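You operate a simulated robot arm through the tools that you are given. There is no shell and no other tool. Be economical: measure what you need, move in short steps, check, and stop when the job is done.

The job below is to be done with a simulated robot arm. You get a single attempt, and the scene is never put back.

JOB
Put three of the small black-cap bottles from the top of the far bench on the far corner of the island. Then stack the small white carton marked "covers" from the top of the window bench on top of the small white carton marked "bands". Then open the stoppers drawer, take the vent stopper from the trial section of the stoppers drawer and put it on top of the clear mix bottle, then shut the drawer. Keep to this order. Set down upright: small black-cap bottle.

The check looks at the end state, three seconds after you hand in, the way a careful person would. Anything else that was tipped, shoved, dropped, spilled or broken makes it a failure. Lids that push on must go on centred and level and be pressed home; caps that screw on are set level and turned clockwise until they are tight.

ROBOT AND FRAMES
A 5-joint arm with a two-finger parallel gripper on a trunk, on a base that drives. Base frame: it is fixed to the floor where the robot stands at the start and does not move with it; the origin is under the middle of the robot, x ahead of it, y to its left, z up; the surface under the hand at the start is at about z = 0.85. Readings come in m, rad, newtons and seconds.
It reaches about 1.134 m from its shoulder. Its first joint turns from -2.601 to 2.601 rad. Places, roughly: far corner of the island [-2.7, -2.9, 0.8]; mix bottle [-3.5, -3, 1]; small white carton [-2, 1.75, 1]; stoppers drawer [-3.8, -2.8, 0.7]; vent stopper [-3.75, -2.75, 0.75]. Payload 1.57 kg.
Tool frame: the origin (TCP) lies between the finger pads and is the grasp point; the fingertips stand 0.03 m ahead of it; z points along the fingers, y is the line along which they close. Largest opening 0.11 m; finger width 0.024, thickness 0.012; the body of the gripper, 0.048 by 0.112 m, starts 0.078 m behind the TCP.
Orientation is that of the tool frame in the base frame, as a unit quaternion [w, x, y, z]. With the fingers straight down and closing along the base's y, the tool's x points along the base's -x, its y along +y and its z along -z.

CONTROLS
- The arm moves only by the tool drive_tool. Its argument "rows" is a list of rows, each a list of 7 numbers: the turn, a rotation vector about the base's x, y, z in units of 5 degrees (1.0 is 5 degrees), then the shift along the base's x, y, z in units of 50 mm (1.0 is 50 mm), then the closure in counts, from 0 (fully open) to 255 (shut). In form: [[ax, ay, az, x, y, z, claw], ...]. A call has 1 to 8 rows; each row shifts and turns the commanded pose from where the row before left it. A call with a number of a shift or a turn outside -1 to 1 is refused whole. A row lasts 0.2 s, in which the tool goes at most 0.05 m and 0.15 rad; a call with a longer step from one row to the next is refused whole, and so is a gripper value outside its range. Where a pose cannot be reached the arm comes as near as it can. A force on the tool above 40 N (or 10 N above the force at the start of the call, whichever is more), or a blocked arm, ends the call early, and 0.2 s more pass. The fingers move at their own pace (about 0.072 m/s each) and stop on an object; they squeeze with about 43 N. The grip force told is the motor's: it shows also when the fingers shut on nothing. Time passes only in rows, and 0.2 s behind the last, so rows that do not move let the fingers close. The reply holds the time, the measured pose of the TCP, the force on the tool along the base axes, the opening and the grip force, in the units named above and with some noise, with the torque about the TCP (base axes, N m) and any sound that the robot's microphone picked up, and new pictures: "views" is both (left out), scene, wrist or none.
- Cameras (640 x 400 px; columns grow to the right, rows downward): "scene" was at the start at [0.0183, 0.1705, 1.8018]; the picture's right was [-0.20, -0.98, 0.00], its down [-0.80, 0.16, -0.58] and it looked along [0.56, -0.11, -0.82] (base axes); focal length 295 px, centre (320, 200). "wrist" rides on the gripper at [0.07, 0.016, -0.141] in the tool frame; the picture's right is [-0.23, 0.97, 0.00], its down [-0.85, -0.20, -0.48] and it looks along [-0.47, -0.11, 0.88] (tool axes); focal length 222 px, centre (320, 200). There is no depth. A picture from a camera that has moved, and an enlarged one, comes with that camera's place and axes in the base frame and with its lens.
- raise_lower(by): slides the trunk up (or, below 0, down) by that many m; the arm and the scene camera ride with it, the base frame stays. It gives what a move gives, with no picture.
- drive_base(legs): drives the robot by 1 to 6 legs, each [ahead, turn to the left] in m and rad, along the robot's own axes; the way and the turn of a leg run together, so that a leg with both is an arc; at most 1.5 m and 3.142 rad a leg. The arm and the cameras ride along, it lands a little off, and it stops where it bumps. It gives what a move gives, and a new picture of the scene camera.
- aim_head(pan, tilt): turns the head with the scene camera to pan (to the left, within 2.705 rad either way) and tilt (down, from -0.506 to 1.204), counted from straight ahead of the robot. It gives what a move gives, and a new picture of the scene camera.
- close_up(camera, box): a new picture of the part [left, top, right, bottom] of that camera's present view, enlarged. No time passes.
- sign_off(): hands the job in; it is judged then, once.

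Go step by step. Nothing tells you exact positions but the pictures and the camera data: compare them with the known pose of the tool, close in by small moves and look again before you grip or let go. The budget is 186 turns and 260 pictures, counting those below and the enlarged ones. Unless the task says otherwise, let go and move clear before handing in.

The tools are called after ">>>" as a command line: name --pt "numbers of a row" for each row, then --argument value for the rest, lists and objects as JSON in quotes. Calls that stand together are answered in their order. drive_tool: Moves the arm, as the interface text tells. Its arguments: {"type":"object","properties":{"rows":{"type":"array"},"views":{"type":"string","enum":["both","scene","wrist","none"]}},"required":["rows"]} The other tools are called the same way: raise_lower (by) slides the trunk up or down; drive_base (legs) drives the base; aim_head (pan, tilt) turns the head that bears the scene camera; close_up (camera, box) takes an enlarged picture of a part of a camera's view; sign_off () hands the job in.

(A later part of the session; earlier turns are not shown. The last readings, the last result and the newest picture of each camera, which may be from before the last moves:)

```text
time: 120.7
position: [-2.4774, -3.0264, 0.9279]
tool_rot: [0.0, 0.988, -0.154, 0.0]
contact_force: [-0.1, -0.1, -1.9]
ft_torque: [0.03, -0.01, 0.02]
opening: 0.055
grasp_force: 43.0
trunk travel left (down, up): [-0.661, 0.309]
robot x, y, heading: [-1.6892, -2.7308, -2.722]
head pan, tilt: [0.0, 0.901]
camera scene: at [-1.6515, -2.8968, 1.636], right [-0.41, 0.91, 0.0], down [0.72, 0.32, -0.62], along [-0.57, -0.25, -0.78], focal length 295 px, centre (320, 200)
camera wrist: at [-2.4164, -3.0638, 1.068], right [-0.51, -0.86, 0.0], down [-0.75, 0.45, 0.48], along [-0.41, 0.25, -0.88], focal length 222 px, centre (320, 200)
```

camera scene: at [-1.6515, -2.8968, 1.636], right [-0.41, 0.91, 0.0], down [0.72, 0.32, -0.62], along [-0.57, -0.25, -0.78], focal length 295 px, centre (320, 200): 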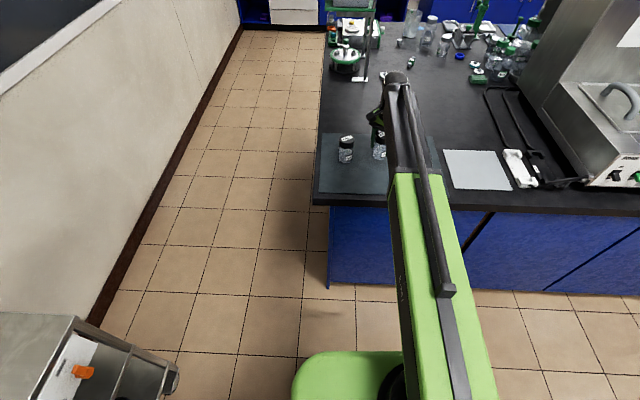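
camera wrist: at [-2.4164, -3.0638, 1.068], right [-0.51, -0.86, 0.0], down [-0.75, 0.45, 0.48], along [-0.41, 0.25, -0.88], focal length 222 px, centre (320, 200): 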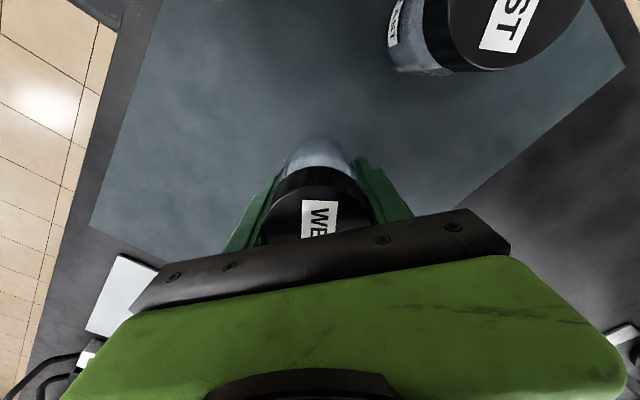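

WEST hovers at the mat's centre, clear of EAST. I'm lowering the last 3 cm and releasing with a partial opening.

>>> raise_lower --by -0.029

>>> drive_tool --pt "0 0 0 0 0 0 110" --pt "0 0 0 0 0 0 70" --pt "0 0 0 0 0 0 50" --pt "0 0 0 0 0 0 50" --views "wrist"

```text
time: 121.4
position: [-2.4776, -3.0276, 0.9007]
tool_rot: [0.001, 0.988, -0.154, -0.001]
contact_force: [-9.3, -4.1, 25.0]
ft_torque: [-0.24, 0.1, -0.17]
opening: 0.0552
grasp_force: 43.0
trunk travel left (down, up): [-0.632, 0.338]
robot x, y, heading: [-1.689, -2.7339, -2.716]
head pan, tilt: [0.0, 0.901]
```

```text
time: 122.4
position: [-2.4773, -3.0266, 0.8994]
tool_rot: [0.0, 0.988, -0.154, 0.0]
contact_force: [-0.6, 0.1, 0.2]
ft_torque: [0.02, -0.02, 0.0]
opening: 0.0885
grasp_force: 0.1
trunk travel left (down, up): [-0.632, 0.338]
robot x, y, heading: [-1.6918, -2.7284, -2.717]
head pan, tilt: [0.0, 0.901]
camera wrist: at [-2.4163, -3.0637, 1.0391], right [-0.51, -0.86, 0.0], down [-0.75, 0.45, 0.48], along [-0.41, 0.25, -0.88], focal length 222 px, centre (320, 200)
```

wrist: 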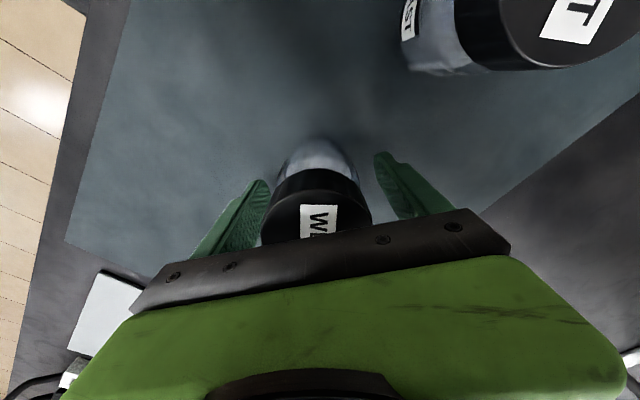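

Both bottles stand. I'm lifting clear, then driving to face the far bench square-on at the fourth bottle, about (0.985, -0.56).

>>> raise_lower --by 0.3

>>> drive_base --legs '[[-0.4, 0], [0, -2.74], [1.2, 0], [0.9, 0]]'

```text
time: 125.4
position: [-2.4775, -3.0264, 1.2001]
tool_rot: [0.0, 0.988, -0.154, 0.0]
contact_force: [0.0, 0.1, -0.7]
ft_torque: [-0.02, 0.01, 0.02]
opening: 0.0886
grasp_force: 0.0
trunk travel left (down, up): [-0.932, 0.038]
robot x, y, heading: [-1.6885, -2.7294, -2.721]
head pan, tilt: [0.0, 0.901]
```

```text
time: 144.5
position: [0.8302, -0.5481, 1.199]
tool_rot: [0.0, -0.015, 1.0, 0.0]
contact_force: [-0.2, -0.4, 0.2]
ft_torque: [-0.01, -0.02, 0.0]
opening: 0.0884
grasp_force: 0.0
trunk travel left (down, up): [-0.932, 0.038]
robot x, y, heading: [0.1871, -1.0912, 0.764]
head pan, tilt: [0.0, 0.901]
camera scene: at [0.0852, -0.9455, 1.907], right [0.69, -0.72, 0.0], down [-0.57, -0.54, -0.62], along [0.45, 0.43, -0.78], focal length 295 px, centre (320, 200)
```

scene: 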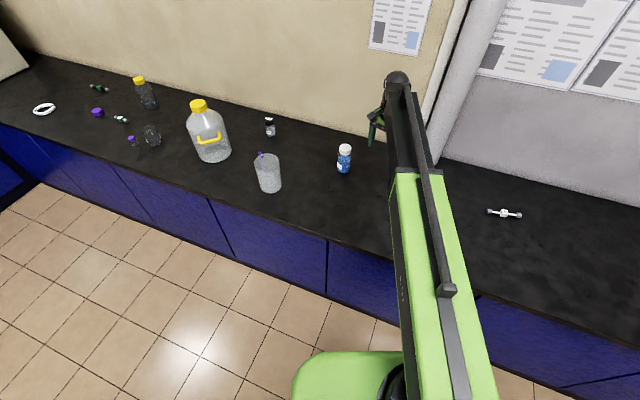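

The tool is at (0.83, -0.55) and the bottle should be just beyond, hidden by the arm. I'll check the wrist view.

>>> drive_tool --pt "0 0 0 0.8 0 0 40" --pt "0 0 0 0.8 0 0 40" --pt "0 0 0 0 0 0 40" --views "both"

```text
time: 145.3
position: [0.9089, -0.5473, 1.1994]
tool_rot: [0.001, -0.016, 1.0, 0.0]
contact_force: [-0.6, 0.0, -0.1]
ft_torque: [0.02, -0.02, -0.03]
opening: 0.0924
grasp_force: 0.0
trunk travel left (down, up): [-0.932, 0.038]
robot x, y, heading: [0.1832, -1.0901, 0.764]
head pan, tilt: [0.0, 0.901]
camera scene: at [0.0843, -0.9458, 1.907], right [0.69, -0.72, 0.0], down [-0.57, -0.54, -0.62], along [0.45, 0.43, -0.78], focal length 295 px, centre (320, 200)
camera wrist: at [0.8386, -0.5338, 1.3392], right [0.2, 0.98, 0.0], down [0.86, -0.17, 0.48], along [0.47, -0.09, -0.88], focal length 222 px, centre (320, 200)
```

scene: 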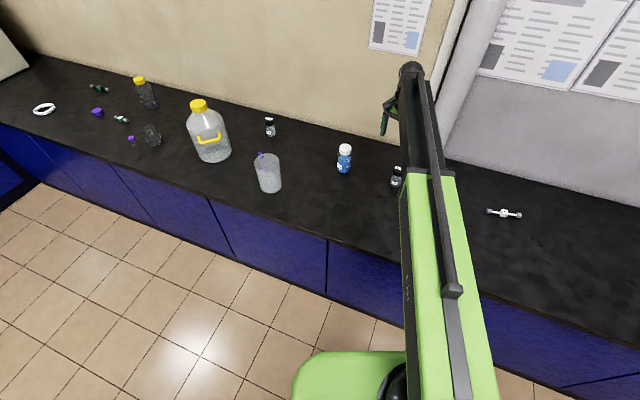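
wrist: 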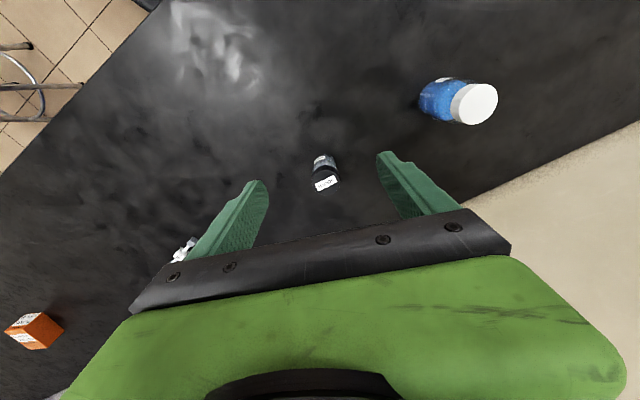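

The bottle's cap is at about (1.014, -0.555) and the wall column is about 0.25 m beyond it. I'm moving above it and lowering part way.

>>> drive_tool --pt "0 0 0 0.7 -0.05 0 40" --pt "0 0 0 0.7 -0.05 0 40" --pt "0 0 0 0.7 -0.05 0 40" --pt "0 0 0 0 0 0 40" --views "none"

>>> raise_lower --by -0.18

>>> drive_tool --pt "0 0 0 0 0 0 40" --views "both"

```text
time: 146.3
position: [0.9798, -0.5763, 1.1994]
tool_rot: [0.002, -0.017, 1.0, 0.001]
contact_force: [-0.2, 0.7, -0.7]
ft_torque: [-0.03, -0.05, -0.01]
opening: 0.0928
grasp_force: 0.0
out of reach, approached as far as the arm can: row 2, 3
trunk travel left (down, up): [-0.932, 0.038]
robot x, y, heading: [0.1856, -1.089, 0.764]
head pan, tilt: [0.0, 0.901]
```

```text
time: 148.3
position: [0.9798, -0.5774, 1.0177]
tool_rot: [0.002, -0.016, 1.0, 0.001]
contact_force: [-0.3, 0.2, 0.2]
ft_torque: [-0.02, -0.02, 0.04]
opening: 0.0926
grasp_force: 0.1
trunk travel left (down, up): [-0.752, 0.218]
robot x, y, heading: [0.1854, -1.0917, 0.761]
head pan, tilt: [0.0, 0.901]
```

```text
time: 148.7
position: [0.9798, -0.5766, 1.0187]
tool_rot: [0.001, -0.016, 1.0, 0.001]
contact_force: [0.0, -0.2, 0.3]
ft_torque: [-0.01, 0.03, 0.0]
opening: 0.0926
grasp_force: 0.0
trunk travel left (down, up): [-0.752, 0.218]
robot x, y, heading: [0.1868, -1.0905, 0.767]
head pan, tilt: [0.0, 0.901]
camera scene: at [0.0848, -0.9459, 1.7271], right [0.69, -0.72, 0.0], down [-0.57, -0.54, -0.62], along [0.45, 0.43, -0.78], focal length 295 px, centre (320, 200)
camera wrist: at [0.9085, -0.5641, 1.1589], right [0.2, 0.98, 0.0], down [0.86, -0.17, 0.48], along [0.47, -0.09, -0.88], focal length 222 px, centre (320, 200)
```

scene: 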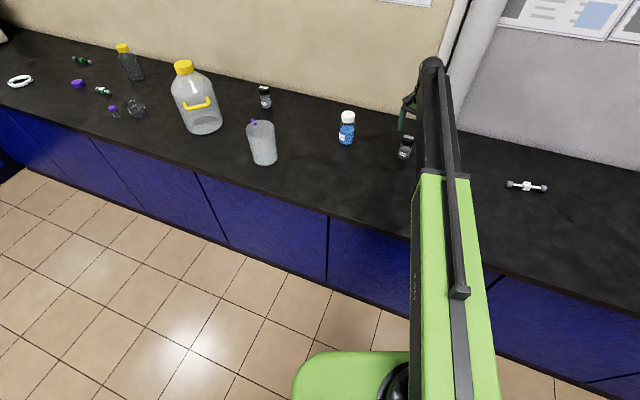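
wrist: 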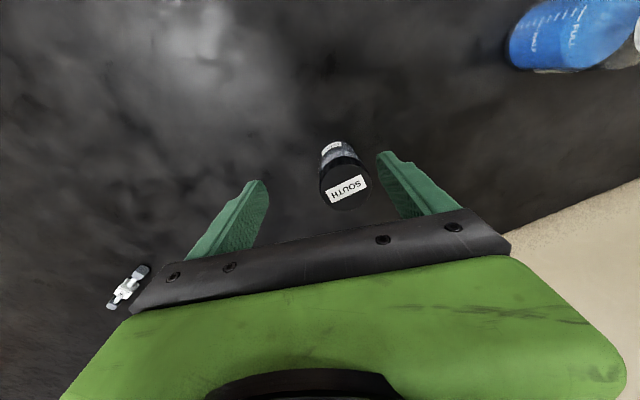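

The bottle (SOUTH) is at (1.0165, -0.557), just past the arm's reach. I'll drive 8 cm ahead and correct with the arm.

>>> drive_base --legs '[[0.08, 0]]'

>>> drive_tool --pt "0 0 0 -0.4 -0.7 0 40" --pt "0 0 0 0 0 0 40" --views "wrist"

```text
time: 149.8
position: [1.037, -0.5178, 1.0177]
tool_rot: [0.0, -0.018, 1.0, 0.0]
contact_force: [1.3, -0.6, 0.1]
ft_torque: [-0.09, 0.01, 0.0]
opening: 0.0927
grasp_force: 0.1
trunk travel left (down, up): [-0.752, 0.218]
robot x, y, heading: [0.2434, -1.0325, 0.769]
head pan, tilt: [0.0, 0.901]
camera scene: at [0.1451, -0.8882, 1.727], right [0.69, -0.72, 0.0], down [-0.57, -0.54, -0.62], along [0.45, 0.43, -0.78], focal length 295 px, centre (320, 200)
```

scene: 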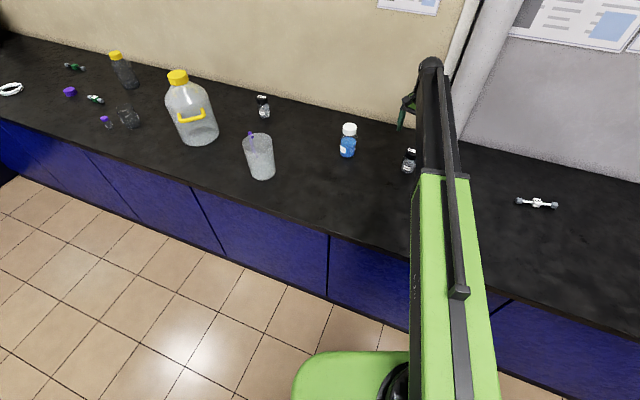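

```text
time: 150.4
position: [1.0165, -0.5533, 1.019]
tool_rot: [0.003, -0.017, 1.0, 0.001]
contact_force: [0.3, 0.7, -0.3]
ft_torque: [0.02, 0.02, -0.02]
opening: 0.0928
grasp_force: 0.2
trunk travel left (down, up): [-0.752, 0.218]
robot x, y, heading: [0.2439, -1.0344, 0.767]
head pan, tilt: [0.0, 0.901]
camera wrist: at [0.9457, -0.5406, 1.1589], right [0.19, 0.98, 0.0], down [0.86, -0.17, 0.48], along [0.47, -0.09, -0.88], focal length 222 px, centre (320, 200)
```

wrist: 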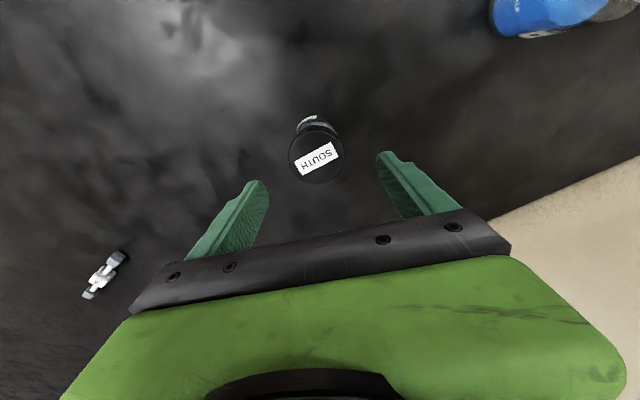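

The tool is within a few mm of the cap centre. I'm lowering.

>>> raise_lower --by -0.12

>>> drive_tool --pt "0 0 0 0 -0.06 0 40" --pt "0 0 0 0 0 0 40" --views "wrist"

```text
time: 151.9
position: [1.0168, -0.5529, 0.8986]
tool_rot: [0.002, -0.018, 1.0, 0.001]
contact_force: [-0.1, -0.5, -0.5]
ft_torque: [0.01, 0.02, 0.0]
opening: 0.0926
grasp_force: 0.1
trunk travel left (down, up): [-0.632, 0.338]
robot x, y, heading: [0.2454, -1.0376, 0.764]
head pan, tilt: [0.0, 0.901]
```

```text
time: 152.5
position: [1.0147, -0.5568, 0.899]
tool_rot: [0.001, -0.017, 1.0, 0.0]
contact_force: [-0.7, 0.0, 0.3]
ft_torque: [-0.02, -0.01, 0.04]
opening: 0.093
grasp_force: 0.0
trunk travel left (down, up): [-0.632, 0.338]
robot x, y, heading: [0.2467, -1.0335, 0.766]
head pan, tilt: [0.0, 0.901]
camera wrist: at [0.9453, -0.5435, 1.0389], right [0.19, 0.98, 0.0], down [0.86, -0.17, 0.48], along [0.47, -0.09, -0.88], focal length 222 px, centre (320, 200)
```

wrist: 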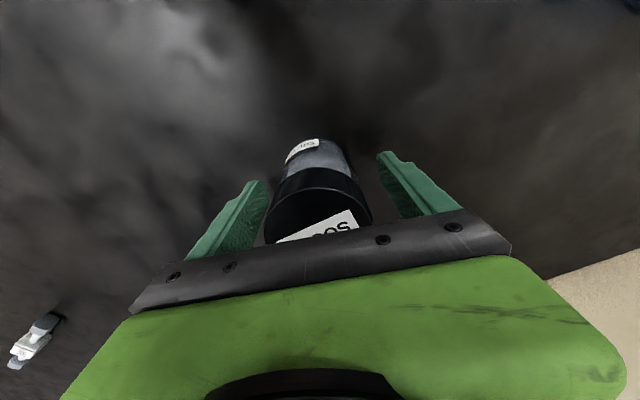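

I'm gripping SOUTH, lifting and driving back to the island.

>>> drive_tool --pt "0 0 0 0 0 0 255" --pt "0 0 0 0 0 0 255" --pt "0 0 0 0 0 0 255" --pt "0 0 0 0 0 0 255" --views "none"

>>> raise_lower --by 0.3

>>> drive_base --legs '[[-1.2, 0], [-0.9, 0], [0, 2.74], [0.4, 0]]'

```text
time: 153.5
position: [1.0165, -0.5559, 0.8991]
tool_rot: [0.001, -0.017, 1.0, 0.001]
contact_force: [-0.8, -0.3, 0.7]
ft_torque: [-0.01, -0.05, 0.0]
opening: 0.0549
grasp_force: 42.9
trunk travel left (down, up): [-0.632, 0.338]
robot x, y, heading: [0.2416, -1.0333, 0.767]
head pan, tilt: [0.0, 0.901]
```

```text
time: 156.5
position: [1.0161, -0.5556, 1.1985]
tool_rot: [0.002, -0.017, 1.0, 0.0]
contact_force: [-1.0, -0.3, -2.0]
ft_torque: [-0.04, -0.01, -0.02]
opening: 0.0548
grasp_force: 42.6
trunk travel left (down, up): [-0.932, 0.038]
robot x, y, heading: [0.2455, -1.0348, 0.764]
head pan, tilt: [0.0, 0.901]
```

```text
time: 175.4
position: [-2.546, -2.7604, 1.1993]
tool_rot: [0.0, 0.983, -0.186, -0.002]
contact_force: [-1.1, 0.1, -1.5]
ft_torque: [0.0, -0.03, 0.0]
opening: 0.0546
grasp_force: 42.4
trunk travel left (down, up): [-0.932, 0.038]
robot x, y, heading: [-1.6425, -2.6362, -2.795]
head pan, tilt: [0.0, 0.901]
camera scene: at [-1.6196, -2.8067, 1.907], right [-0.34, 0.94, 0.0], down [0.74, 0.27, -0.62], along [-0.58, -0.21, -0.78], focal length 295 px, centre (320, 200)
```

scene: 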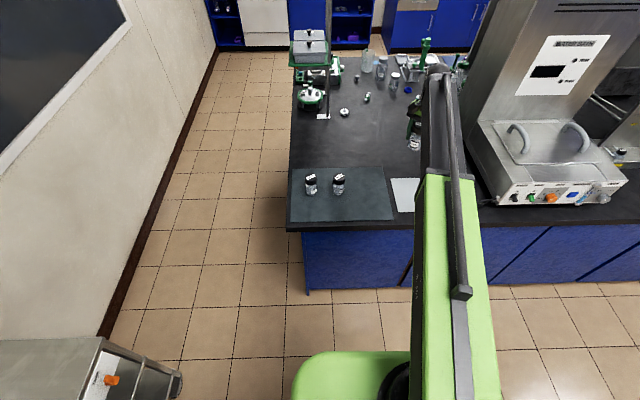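

EAST and WEST stand on the mat. The third goes at about (-2.52, -2.908), so I'm shifting the tool there and lowering most of the way.

>>> drive_tool --pt "0 0 0 0.13 -0.74 0 255" --pt "0 0 0 0.13 -0.74 0 255" --pt "0 0 0 0.13 -0.74 0 255" --pt "0 0 0 0.13 -0.74 0 255" --pt "0 0 0 0 0 0 255" --views "none"

>>> raise_lower --by -0.26

>>> drive_tool --pt "0 0 0 0 0 0 255" --views "both"

```text
time: 176.7
position: [-2.5209, -2.9056, 1.1981]
tool_rot: [0.001, 0.982, -0.186, -0.001]
contact_force: [0.3, -0.4, -2.0]
ft_torque: [-0.01, 0.0, -0.02]
opening: 0.0544
grasp_force: 43.1
trunk travel left (down, up): [-0.932, 0.038]
robot x, y, heading: [-1.6428, -2.638, -2.795]
head pan, tilt: [0.0, 0.901]
```

```text
time: 179.3
position: [-2.5213, -2.9064, 0.938]
tool_rot: [0.001, 0.982, -0.186, -0.002]
contact_force: [-0.1, 0.2, -1.7]
ft_torque: [0.04, 0.0, 0.01]
opening: 0.0544
grasp_force: 42.8
trunk travel left (down, up): [-0.672, 0.298]
robot x, y, heading: [-1.6446, -2.6349, -2.796]
head pan, tilt: [0.0, 0.901]
```

```text
time: 179.7
position: [-2.5216, -2.9062, 0.9388]
tool_rot: [0.001, 0.983, -0.186, -0.002]
contact_force: [0.2, 0.2, -1.0]
ft_torque: [-0.03, 0.02, -0.02]
opening: 0.0546
grasp_force: 42.6
trunk travel left (down, up): [-0.672, 0.298]
robot x, y, heading: [-1.6446, -2.6354, -2.799]
head pan, tilt: [0.0, 0.901]
camera scene: at [-1.6191, -2.8064, 1.647], right [-0.34, 0.94, 0.0], down [0.74, 0.27, -0.62], along [-0.58, -0.21, -0.78], focal length 295 px, centre (320, 200)
camera wrist: at [-2.4624, -2.9479, 1.0788], right [-0.57, -0.82, 0.0], down [-0.72, 0.5, 0.48], along [-0.4, 0.27, -0.88], focal length 222 px, centre (320, 200)
```

scene: 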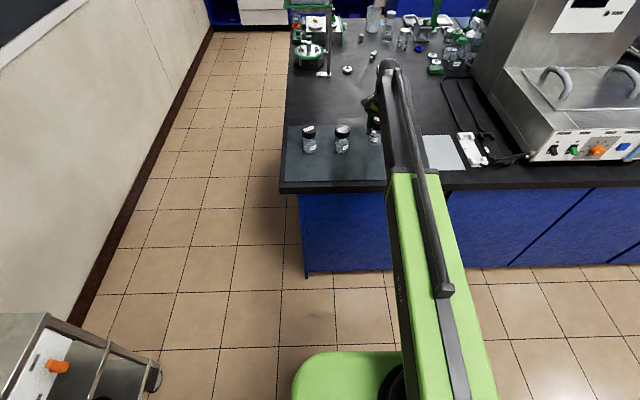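
wrist: 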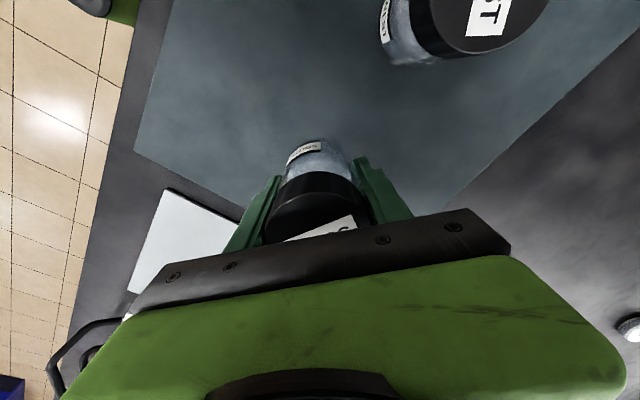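

I'm lowering onto the mat and releasing.

>>> raise_lower --by -0.037

>>> drive_tool --pt "0 0 0 0 0 0 110" --pt "0 0 0 0 0 0 70" --pt "0 0 0 0 0 0 50" --pt "0 0 0 0 0 0 50" --views "none"

>>> raise_lower --by 0.3

>>> drive_tool --pt "0 0 0 0 0 0 0" --views "both"

```text
time: 180.5
position: [-2.5208, -2.9057, 0.9026]
tool_rot: [0.0, 0.983, -0.185, -0.001]
contact_force: [3.0, 0.4, 1.5]
ft_torque: [0.1, -0.06, 0.01]
opening: 0.0547
grasp_force: 43.1
trunk travel left (down, up): [-0.635, 0.335]
robot x, y, heading: [-1.6428, -2.6343, -2.792]
head pan, tilt: [0.0, 0.901]
```

```text
time: 181.5
position: [-2.5209, -2.9062, 0.9028]
tool_rot: [0.0, 0.982, -0.186, -0.002]
contact_force: [0.0, -0.5, 0.0]
ft_torque: [0.04, -0.02, 0.0]
opening: 0.0885
grasp_force: 0.1
trunk travel left (down, up): [-0.635, 0.335]
robot x, y, heading: [-1.6446, -2.6333, -2.796]
head pan, tilt: [0.0, 0.901]
```

```text
time: 184.5
position: [-2.5218, -2.9067, 1.202]
tool_rot: [0.0, 0.983, -0.185, -0.002]
contact_force: [-0.2, 1.0, -0.2]
ft_torque: [0.0, -0.01, -0.03]
opening: 0.0883
grasp_force: 0.0
trunk travel left (down, up): [-0.935, 0.035]
robot x, y, heading: [-1.6415, -2.6353, -2.798]
head pan, tilt: [0.0, 0.901]
```

```text
time: 184.9
position: [-2.522, -2.9069, 1.2027]
tool_rot: [0.0, 0.983, -0.186, -0.002]
contact_force: [1.0, -0.5, 0.2]
ft_torque: [0.01, -0.03, 0.01]
opening: 0.11
grasp_force: 0.1
trunk travel left (down, up): [-0.935, 0.035]
robot x, y, heading: [-1.6458, -2.6372, -2.798]
head pan, tilt: [0.0, 0.901]
camera scene: at [-1.6189, -2.8063, 1.91], right [-0.34, 0.94, 0.0], down [0.74, 0.27, -0.62], along [-0.58, -0.21, -0.78], focal length 295 px, centre (320, 200)
camera wrist: at [-2.4623, -2.9479, 1.3419], right [-0.57, -0.82, 0.0], down [-0.72, 0.5, 0.48], along [-0.4, 0.27, -0.88], focal length 222 px, centre (320, 200)
```

scene: 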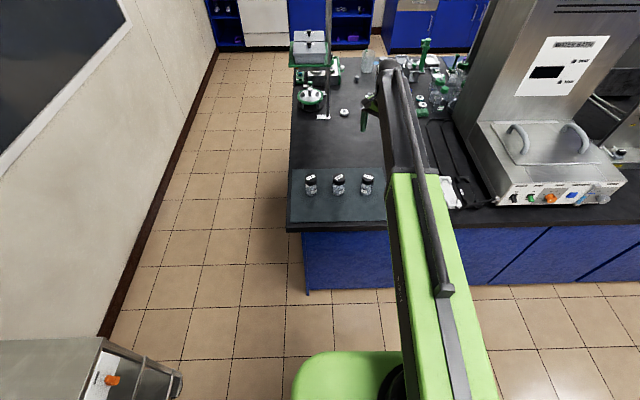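
wrist: 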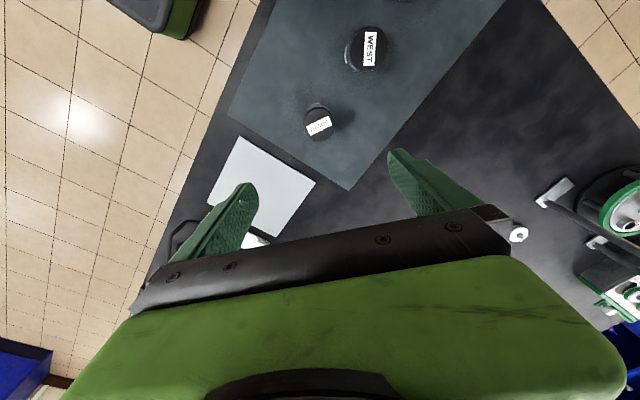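

All three bottles stand upright on the mat. Next are the cartons on the window bench, so I'm backing off and driving toward it.

>>> drive_base --legs '[[-0.5, 0], [0, -1.76], [1.3, 0], [1.3, 0]]'

>>> aim_head --pan 0.25 --tilt 0.6

```text
time: 204.4
position: [-1.6736, 1.0206, 1.2022]
tool_rot: [0.002, -0.483, 0.875, 0.001]
contact_force: [0.0, -0.1, -0.1]
ft_torque: [-0.02, -0.03, 0.0]
opening: 0.1097
grasp_force: 0.0
trunk travel left (down, up): [-0.935, 0.035]
robot x, y, heading: [-1.5697, 0.1111, 1.729]
head pan, tilt: [0.0, 0.901]
camera scene: at [-1.748, 0.1117, 1.91], right [0.99, 0.16, 0.0], down [0.12, -0.77, -0.62], along [-0.1, 0.61, -0.78], focal length 295 px, centre (320, 200)
```

scene: 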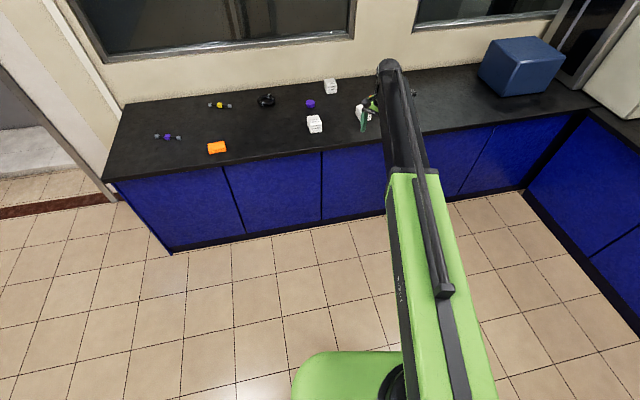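

```text
time: 205.2
position: [-1.6733, 1.0214, 1.2015]
tool_rot: [0.001, -0.485, 0.875, 0.001]
contact_force: [-0.3, 0.1, 0.4]
ft_torque: [-0.02, -0.01, 0.02]
opening: 0.1098
grasp_force: 0.0
trunk travel left (down, up): [-0.935, 0.035]
robot x, y, heading: [-1.5686, 0.1092, 1.721]
head pan, tilt: [0.25, 0.6]
camera scene: at [-1.771, 0.1178, 1.9347], right [0.92, 0.4, 0.0], down [0.22, -0.52, -0.82], along [-0.33, 0.76, -0.57], focal length 295 px, centre (320, 200)
```

scene: 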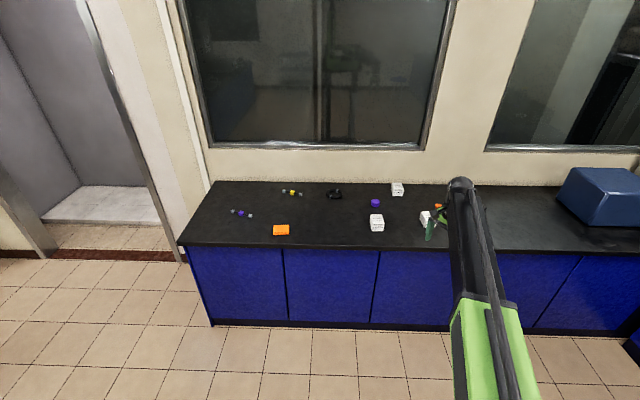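

>>> close_up --camera "scene" --box '[340, 170, 460, 245]'

```text
5.33 times, centred on (400, 208) of scene
camera zoom: at [-1.771, 0.1178, 1.9347], right [0.92, 0.4, 0.0], down [0.22, -0.52, -0.82], along [-0.33, 0.76, -0.57], focal length 1573 px, centre (-107, 160)
```

zoom: 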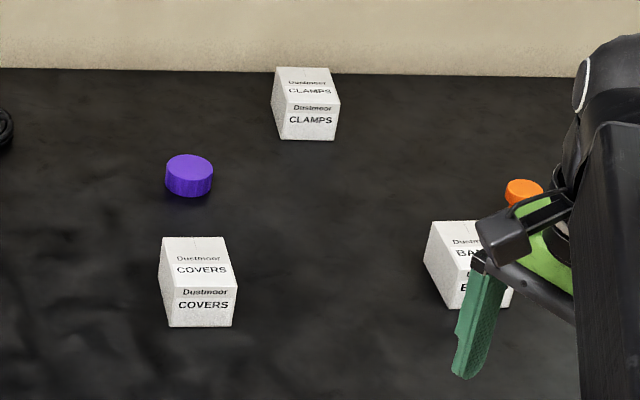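

COVERS is front-left at about (-2.0, 1.45), BANDS front-right at about (-1.73, 1.60), and CLAMPS behind them. I'll position the robot squarely in front of them.

>>> drive_base --legs '[[0, -0.15], [0.68, 0], [0, 0.38]]'

>>> aim_head --pan 0.2 --tilt 0.9

```text
time: 210.7
position: [-1.8911, 1.6569, 1.2035]
tool_rot: [0.002, -0.582, 0.813, 0.002]
contact_force: [0.5, -0.3, -0.6]
ft_torque: [-0.01, -0.03, 0.0]
opening: 0.1099
grasp_force: 0.1
trunk travel left (down, up): [-0.935, 0.035]
robot x, y, heading: [-1.5847, 0.7914, 1.954]
head pan, tilt: [0.25, 0.6]
camera scene: at [-1.784, 0.7565, 1.9348], right [0.81, 0.59, 0.0], down [0.33, -0.46, -0.83], along [-0.49, 0.67, -0.56], focal length 295 px, centre (320, 200)
```

scene: 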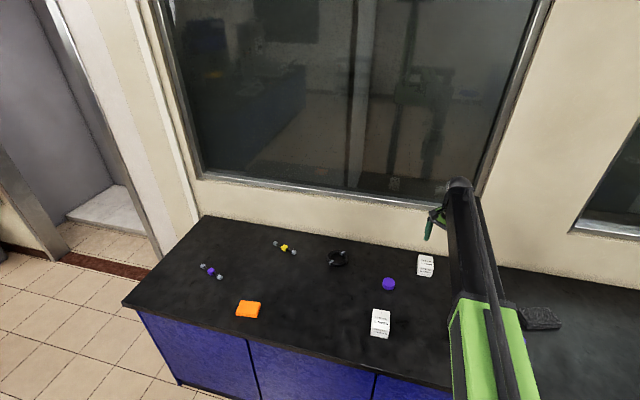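

```text
time: 211.5
position: [-1.8903, 1.6575, 1.2019]
tool_rot: [0.001, -0.583, 0.813, 0.002]
contact_force: [0.0, -0.3, 0.4]
ft_torque: [-0.01, -0.04, 0.03]
opening: 0.11
grasp_force: 0.1
trunk travel left (down, up): [-0.935, 0.035]
robot x, y, heading: [-1.585, 0.7946, 1.954]
head pan, tilt: [0.201, 0.901]
camera scene: at [-1.7725, 0.7496, 1.9101], right [0.84, 0.55, 0.0], down [0.43, -0.65, -0.62], along [-0.34, 0.52, -0.78], focal length 295 px, centre (320, 200)
```

scene: 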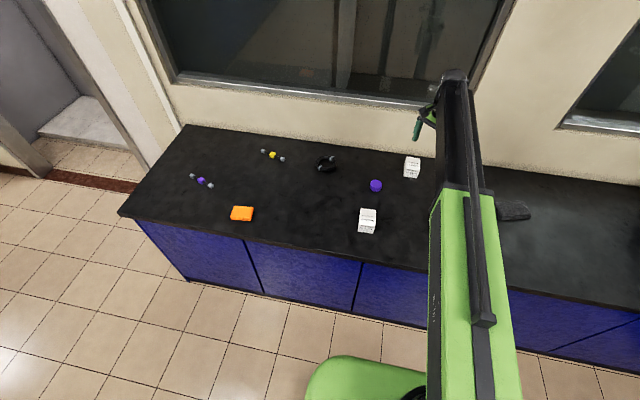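

Now I'll swing the tool over COVERS while turning the fingers to straddle its width.

>>> drive_tool --pt "0 0 1 -0.37 -0.69 0 0" --pt "0 0 1 -0.37 -0.69 0 0" --pt "0 0 1 -0.37 -0.69 0 0" --pt "0 0 1 -0.37 -0.69 0 0" --pt "0 0 1 -0.37 -0.69 0 0" --pt "0 0 1 -0.37 -0.69 0 0" --pt "0 0 1 0 0 0 0" --pt "0 0 1 0 0 0 0" --views "both"

>>> close_up --camera "scene" --box '[330, 140, 490, 240]'

```text
time: 213.3
position: [-2.0018, 1.4493, 1.202]
tool_rot: [-0.001, 0.825, -0.565, -0.001]
contact_force: [-0.2, -0.2, -0.1]
ft_torque: [0.02, -0.01, -0.04]
opening: 0.1099
grasp_force: 0.1
trunk travel left (down, up): [-0.935, 0.035]
robot x, y, heading: [-1.5864, 0.792, 1.95]
head pan, tilt: [0.201, 0.901]
camera scene: at [-1.7727, 0.7494, 1.91], right [0.84, 0.55, 0.0], down [0.43, -0.65, -0.62], along [-0.34, 0.52, -0.78], focal length 295 px, centre (320, 200)
camera wrist: at [-1.9917, 1.3788, 1.342], right [-0.99, -0.14, 0.0], down [-0.12, 0.87, 0.48], along [-0.07, 0.48, -0.88], focal length 222 px, centre (320, 200)
```

scene: 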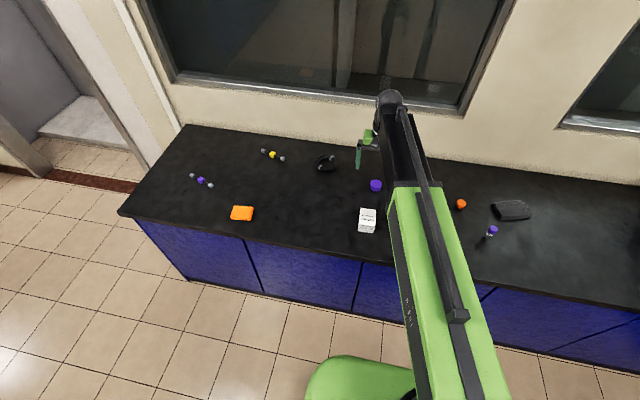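
wrist: 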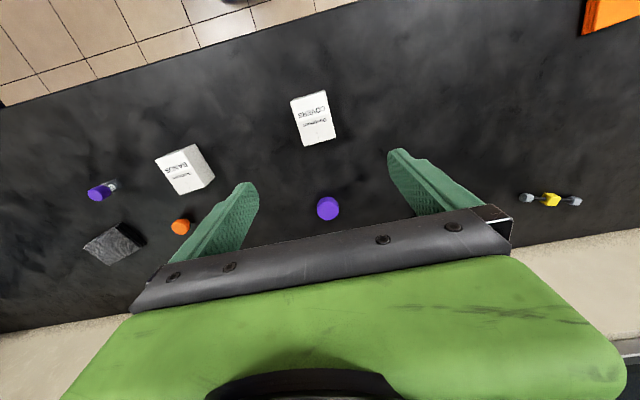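

```text
4.00 times, centred on (410, 190) of scene
camera zoom: at [-1.7727, 0.7494, 1.91], right [0.84, 0.55, 0.0], down [0.43, -0.65, -0.62], along [-0.34, 0.52, -0.78], focal length 1180 px, centre (-40, 240)
```

zoom: 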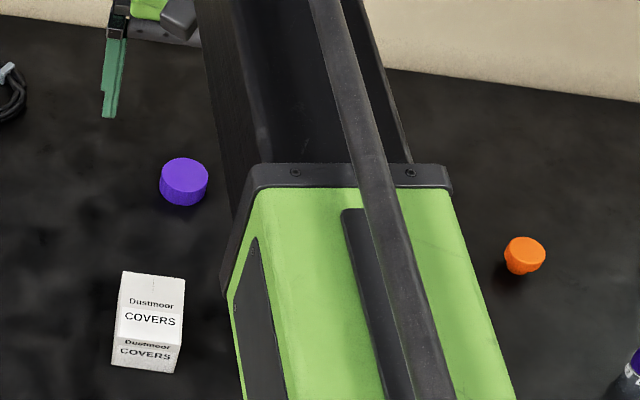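

>>> close_up --camera "wrist" --box '[140, 70, 380, 220]'

```text
2.67 times, centred on (260, 145) of wrist
camera zoom: at [-1.9917, 1.3788, 1.342], right [-0.99, -0.14, 0.0], down [-0.12, 0.87, 0.48], along [-0.07, 0.48, -0.88], focal length 592 px, centre (480, 347)
```

zoom: 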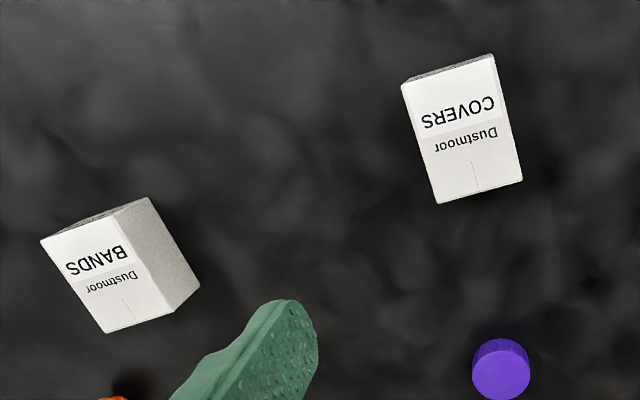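

COVERS is centred at about (-1.991, 1.450), 63 x 85 mm, turned about 23°. BANDS is at about (-1.730, 1.596), turned about 26°. I'm aligning over COVERS and lowering part way.

>>> drive_tool --pt "0 0 0.4 0.22 0.0 0 0" --pt "0 0 0 0 0 0 0" --views "none"

>>> raise_lower --by -0.22

>>> drive_tool --pt "0 0 0 0 0 0 0" --views "wrist"

```text
time: 213.9
position: [-1.9902, 1.4505, 1.2022]
tool_rot: [0.0, 0.834, -0.551, -0.002]
contact_force: [-0.1, 0.6, 0.0]
ft_torque: [-0.02, -0.02, 0.02]
opening: 0.11
grasp_force: 0.2
trunk travel left (down, up): [-0.935, 0.035]
robot x, y, heading: [-1.5833, 0.7927, 1.956]
head pan, tilt: [0.201, 0.901]
```

```text
time: 216.2
position: [-1.9905, 1.4513, 0.9811]
tool_rot: [0.0, 0.835, -0.551, -0.002]
contact_force: [-0.3, -0.1, 0.3]
ft_torque: [0.02, -0.01, -0.01]
opening: 0.1101
grasp_force: 0.1
trunk travel left (down, up): [-0.715, 0.255]
robot x, y, heading: [-1.5863, 0.7926, 1.953]
head pan, tilt: [0.201, 0.901]
```

```text
time: 216.7
position: [-1.9899, 1.451, 0.9821]
tool_rot: [0.0, 0.835, -0.55, -0.002]
contact_force: [0.3, 0.0, -0.4]
ft_torque: [-0.01, -0.01, -0.01]
opening: 0.1099
grasp_force: 0.1
trunk travel left (down, up): [-0.715, 0.255]
robot x, y, heading: [-1.5886, 0.789, 1.95]
head pan, tilt: [0.201, 0.901]
camera wrist: at [-1.9778, 1.3794, 1.1219], right [-0.98, -0.18, 0.0], down [-0.15, 0.86, 0.48], along [-0.09, 0.47, -0.88], focal length 222 px, centre (320, 200)
```

wrist: 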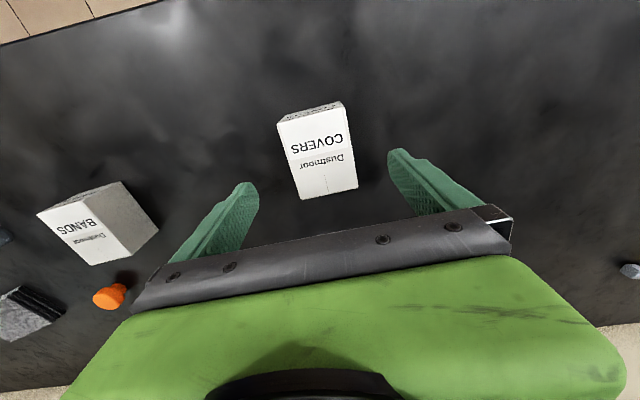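

The box centre looks about 8 mm nearer in y, so I'm correcting and lowering to grip.

>>> drive_tool --pt "0 0 0 0.03 -0.15 0 0" --pt "0 0 0 0 0 0 0" --views "none"

>>> raise_lower --by -0.095

>>> drive_tool --pt "0 0 0 0 0 0 60" --pt "0 0 0 0 0 0 60" --views "wrist"

```text
time: 217.2
position: [-1.9881, 1.4431, 0.9816]
tool_rot: [0.0, 0.835, -0.551, -0.003]
contact_force: [0.3, 0.1, 0.4]
ft_torque: [0.0, 0.01, 0.0]
opening: 0.1102
grasp_force: 0.1
trunk travel left (down, up): [-0.715, 0.255]
robot x, y, heading: [-1.5875, 0.7922, 1.951]
head pan, tilt: [0.201, 0.901]
```

```text
time: 218.5
position: [-1.988, 1.4427, 0.8876]
tool_rot: [0.0, 0.835, -0.55, -0.002]
contact_force: [1.5, -0.5, 0.6]
ft_torque: [0.02, 0.03, 0.04]
opening: 0.11
grasp_force: 0.1
trunk travel left (down, up): [-0.62, 0.35]
robot x, y, heading: [-1.5862, 0.7927, 1.951]
head pan, tilt: [0.201, 0.901]
```

```text
time: 219.1
position: [-1.9882, 1.4433, 0.8879]
tool_rot: [0.0, 0.835, -0.55, -0.003]
contact_force: [0.1, 0.1, -0.2]
ft_torque: [0.0, 0.02, -0.01]
opening: 0.0842
grasp_force: 0.1
trunk travel left (down, up): [-0.62, 0.35]
robot x, y, heading: [-1.5863, 0.7925, 1.952]
head pan, tilt: [0.201, 0.901]
camera wrist: at [-1.9763, 1.3719, 1.0269], right [-0.98, -0.18, 0.0], down [-0.15, 0.86, 0.48], along [-0.09, 0.47, -0.88], focal length 222 px, centre (320, 200)
```

wrist: 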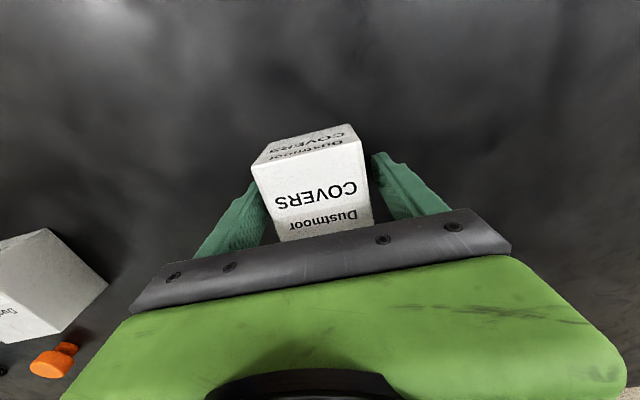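

The fingers straddle COVERS evenly. I'm gripping and lifting 15 cm.

>>> drive_tool --pt "0 0 0 0 0 0 255" --pt "0 0 0 0 0 0 255" --pt "0 0 0 0 0 0 255" --pt "0 0 0 0 0 0 255" --views "none"

>>> raise_lower --by 0.15

>>> drive_tool --pt "0 0 0 0 0 0 255" --views "both"

>>> close_up --camera "wrist" --box '[0, 60, 320, 260]'

```text
time: 220.1
position: [-1.9894, 1.4436, 0.8874]
tool_rot: [0.0, 0.835, -0.551, -0.001]
contact_force: [0.1, 0.2, 0.3]
ft_torque: [0.05, -0.06, 0.0]
opening: 0.0656
grasp_force: 42.4
trunk travel left (down, up): [-0.62, 0.35]
robot x, y, heading: [-1.5872, 0.7918, 1.948]
head pan, tilt: [0.201, 0.901]
```

```text
time: 221.9
position: [-1.9892, 1.4435, 1.0372]
tool_rot: [0.0, 0.835, -0.55, -0.002]
contact_force: [-1.1, -0.7, -0.8]
ft_torque: [-0.02, -0.02, -0.01]
opening: 0.0652
grasp_force: 42.8
trunk travel left (down, up): [-0.77, 0.2]
robot x, y, heading: [-1.5886, 0.7938, 1.95]
head pan, tilt: [0.201, 0.901]
```

```text
time: 222.3
position: [-1.9891, 1.4431, 1.0358]
tool_rot: [-0.001, 0.835, -0.551, -0.001]
contact_force: [-0.4, -0.4, -0.4]
ft_torque: [0.02, 0.02, 0.02]
opening: 0.0654
grasp_force: 42.5
trunk travel left (down, up): [-0.77, 0.2]
robot x, y, heading: [-1.587, 0.7924, 1.955]
head pan, tilt: [0.201, 0.901]
camera scene: at [-1.7727, 0.7499, 1.745], right [0.84, 0.55, 0.0], down [0.43, -0.65, -0.62], along [-0.34, 0.52, -0.78], focal length 295 px, centre (320, 200)
camera wrist: at [-1.9763, 1.372, 1.1768], right [-0.98, -0.18, 0.0], down [-0.15, 0.86, 0.48], along [-0.09, 0.47, -0.88], focal length 222 px, centre (320, 200)
```

scene: 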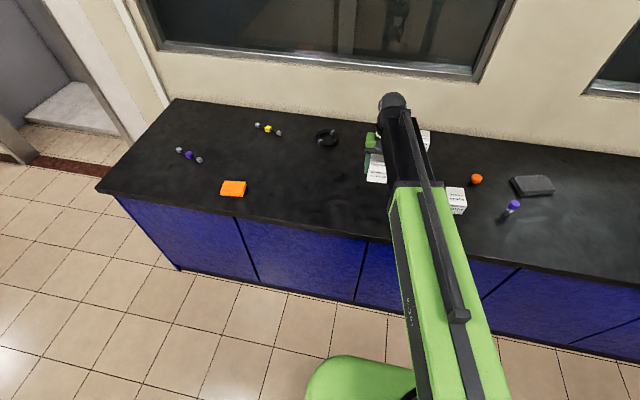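
wrist: 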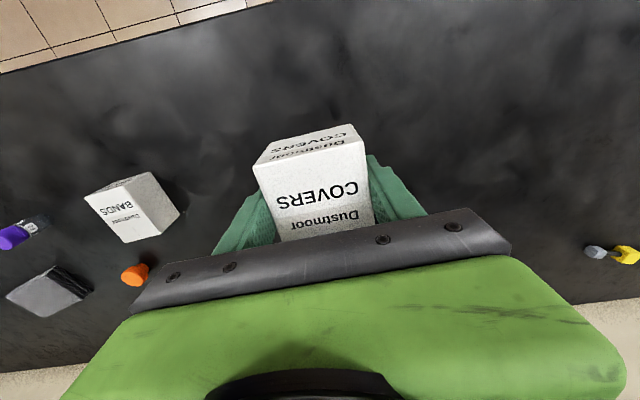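

```text
2.00 times, centred on (160, 160) of wrist
camera zoom: at [-1.9763, 1.372, 1.1768], right [-0.98, -0.18, 0.0], down [-0.15, 0.86, 0.48], along [-0.09, 0.47, -0.88], focal length 444 px, centre (640, 280)
```

zoom: 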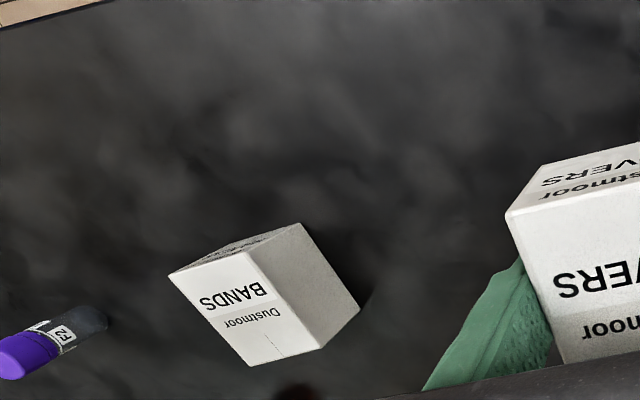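

COVERS is held. BANDS' top is about z 0.90, centred at (-1.728, 1.597) and turned about 25.7°, so I'm moving above it with a 2.5° turn.

>>> drive_tool --pt "0 0 0.25 0.752 0.427 0 255" --pt "0 0 0.25 0.752 0.427 0 255" --pt "0 0 0 0.752 0.427 0 255" --pt "0 0 0 0.752 0.427 0 255" --pt "0 0 0 0.752 0.427 0 255" --pt "0 0 0 0.752 0.427 0 255" --pt "0 0 0 0.75 0.427 0 255" --pt "0 0 0 0 0 0 255" --views "both"

>>> aim_head --pan -0.05 --tilt 0.9

```text
time: 224.1
position: [-1.7237, 1.5943, 1.0366]
tool_rot: [-0.001, 0.846, -0.533, -0.002]
contact_force: [-0.1, 0.6, -0.6]
ft_torque: [0.0, 0.0, 0.03]
opening: 0.0653
grasp_force: 43.5
trunk travel left (down, up): [-0.77, 0.2]
robot x, y, heading: [-1.5876, 0.7902, 1.954]
head pan, tilt: [0.201, 0.901]
camera scene: at [-1.7727, 0.7498, 1.745], right [0.84, 0.55, 0.0], down [0.43, -0.65, -0.62], along [-0.34, 0.52, -0.78], focal length 295 px, centre (320, 200)
camera wrist: at [-1.7086, 1.5231, 1.1769], right [-0.98, -0.22, 0.0], down [-0.19, 0.86, 0.48], along [-0.11, 0.47, -0.88], focal length 222 px, centre (320, 200)
```

scene: 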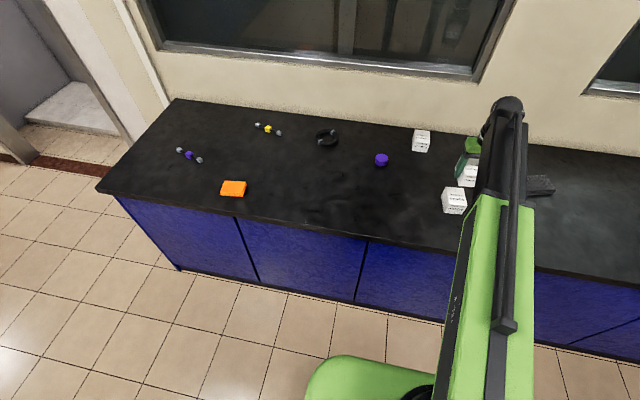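
wrist: 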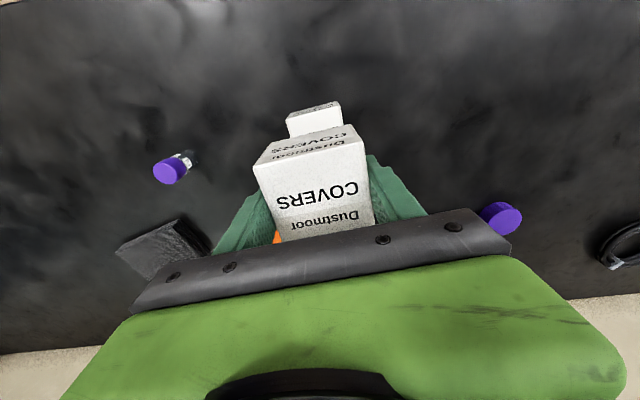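

```text
time: 224.9
position: [-1.724, 1.5933, 1.0369]
tool_rot: [0.0, 0.847, -0.532, -0.002]
contact_force: [-0.2, -0.1, -1.1]
ft_torque: [-0.03, 0.01, 0.01]
opening: 0.0653
grasp_force: 43.0
trunk travel left (down, up): [-0.77, 0.2]
robot x, y, heading: [-1.581, 0.791, 1.952]
head pan, tilt: [-0.051, 0.901]
camera scene: at [-1.7556, 0.7583, 1.745], right [0.95, 0.32, 0.0], down [0.25, -0.74, -0.62], along [-0.2, 0.59, -0.78], focal length 295 px, centre (320, 200)
```

scene: 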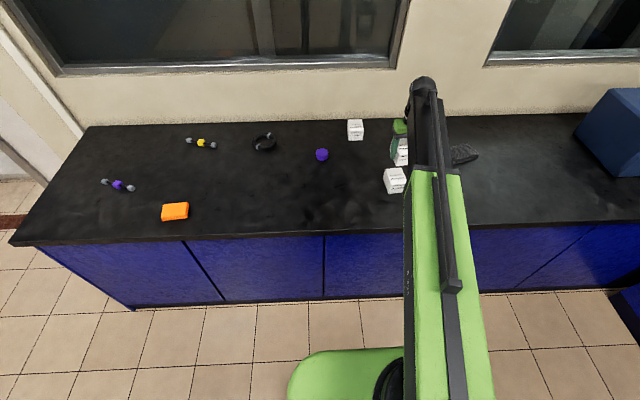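

The estimates hold: BANDS' front top corners are at (-1.679, 1.574) and (-1.735, 1.540), matching. I'm lowering gradually.

>>> drive_tool --pt "0 0 0 -0.04 -0.02 0 255" --pt "0 0 0 0 0 0 255" --views "none"

>>> raise_lower --by -0.08

>>> close_up --camera "scene" --box '[360, 90, 460, 190]'

>>> close_up --camera "wrist" --box '[200, 80, 440, 230]'

```text
time: 225.5
position: [-1.7272, 1.5914, 1.0374]
tool_rot: [0.0, 0.847, -0.532, -0.002]
contact_force: [-0.6, 0.5, -1.5]
ft_torque: [-0.01, -0.01, -0.03]
opening: 0.0653
grasp_force: 43.0
trunk travel left (down, up): [-0.77, 0.2]
robot x, y, heading: [-1.5847, 0.7954, 1.953]
head pan, tilt: [-0.051, 0.901]
```

```text
time: 226.6
position: [-1.7272, 1.5911, 0.957]
tool_rot: [0.0, 0.847, -0.532, -0.002]
contact_force: [-0.6, 0.1, -0.2]
ft_torque: [0.02, 0.01, 0.0]
opening: 0.0654
grasp_force: 42.9
trunk travel left (down, up): [-0.69, 0.28]
robot x, y, heading: [-1.5849, 0.7908, 1.954]
head pan, tilt: [-0.051, 0.901]
```

```text
4.00 times, centred on (410, 140) of scene
camera zoom: at [-1.7556, 0.7582, 1.6651], right [0.95, 0.32, 0.0], down [0.25, -0.74, -0.62], along [-0.2, 0.59, -0.78], focal length 1180 px, centre (-40, 440)
```

zoom: 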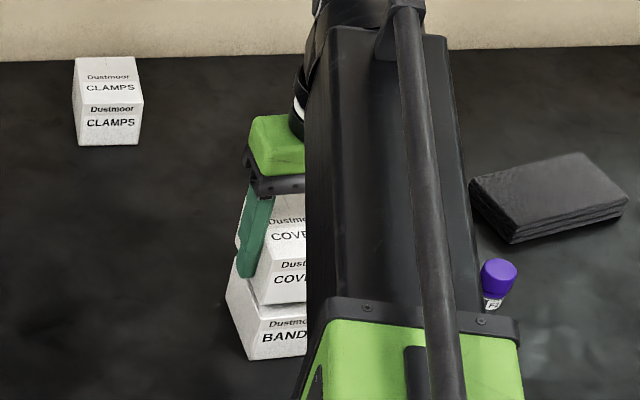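

```text
2.67 times, centred on (320, 155) of wrist
camera zoom: at [-1.7112, 1.5212, 1.0969], right [-0.98, -0.22, 0.0], down [-0.19, 0.86, 0.48], along [-0.11, 0.47, -0.88], focal length 592 px, centre (320, 320)
```

zoom: 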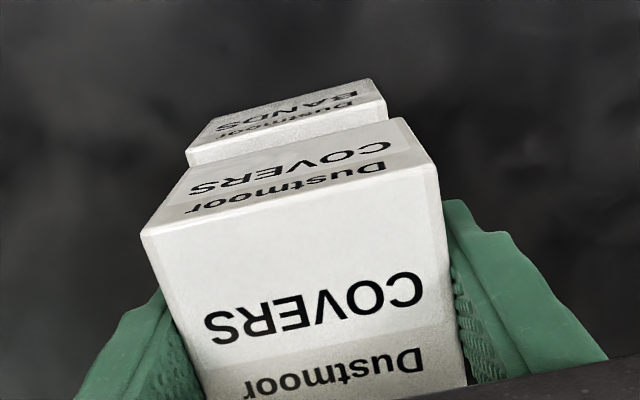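

COVERS' bottom edge lies within a few mm of BANDS' top edge, with about 18 mm left to go. I'm lowering until contact.

>>> raise_lower --by -0.014

>>> raise_lower --by -0.003

```text
time: 227.2
position: [-1.7275, 1.5918, 0.9429]
tool_rot: [0.0, 0.846, -0.533, -0.002]
contact_force: [0.7, -0.5, -1.2]
ft_torque: [0.0, -0.01, 0.0]
opening: 0.0655
grasp_force: 42.8
trunk travel left (down, up): [-0.676, 0.294]
robot x, y, heading: [-1.5897, 0.796, 1.953]
head pan, tilt: [-0.051, 0.901]
```

```text
time: 227.8
position: [-1.7271, 1.592, 0.9436]
tool_rot: [-0.002, 0.847, -0.532, -0.003]
contact_force: [-0.8, -0.4, 27.0]
ft_torque: [-0.64, -0.21, 0.03]
opening: 0.0651
grasp_force: 42.8
trunk travel left (down, up): [-0.674, 0.296]
robot x, y, heading: [-1.5866, 0.7929, 1.95]
head pan, tilt: [-0.051, 0.901]
stopped: the force on the tool passed its limit at 41 N (the readings are from after the stop); the commanded pose is now the measured one
```

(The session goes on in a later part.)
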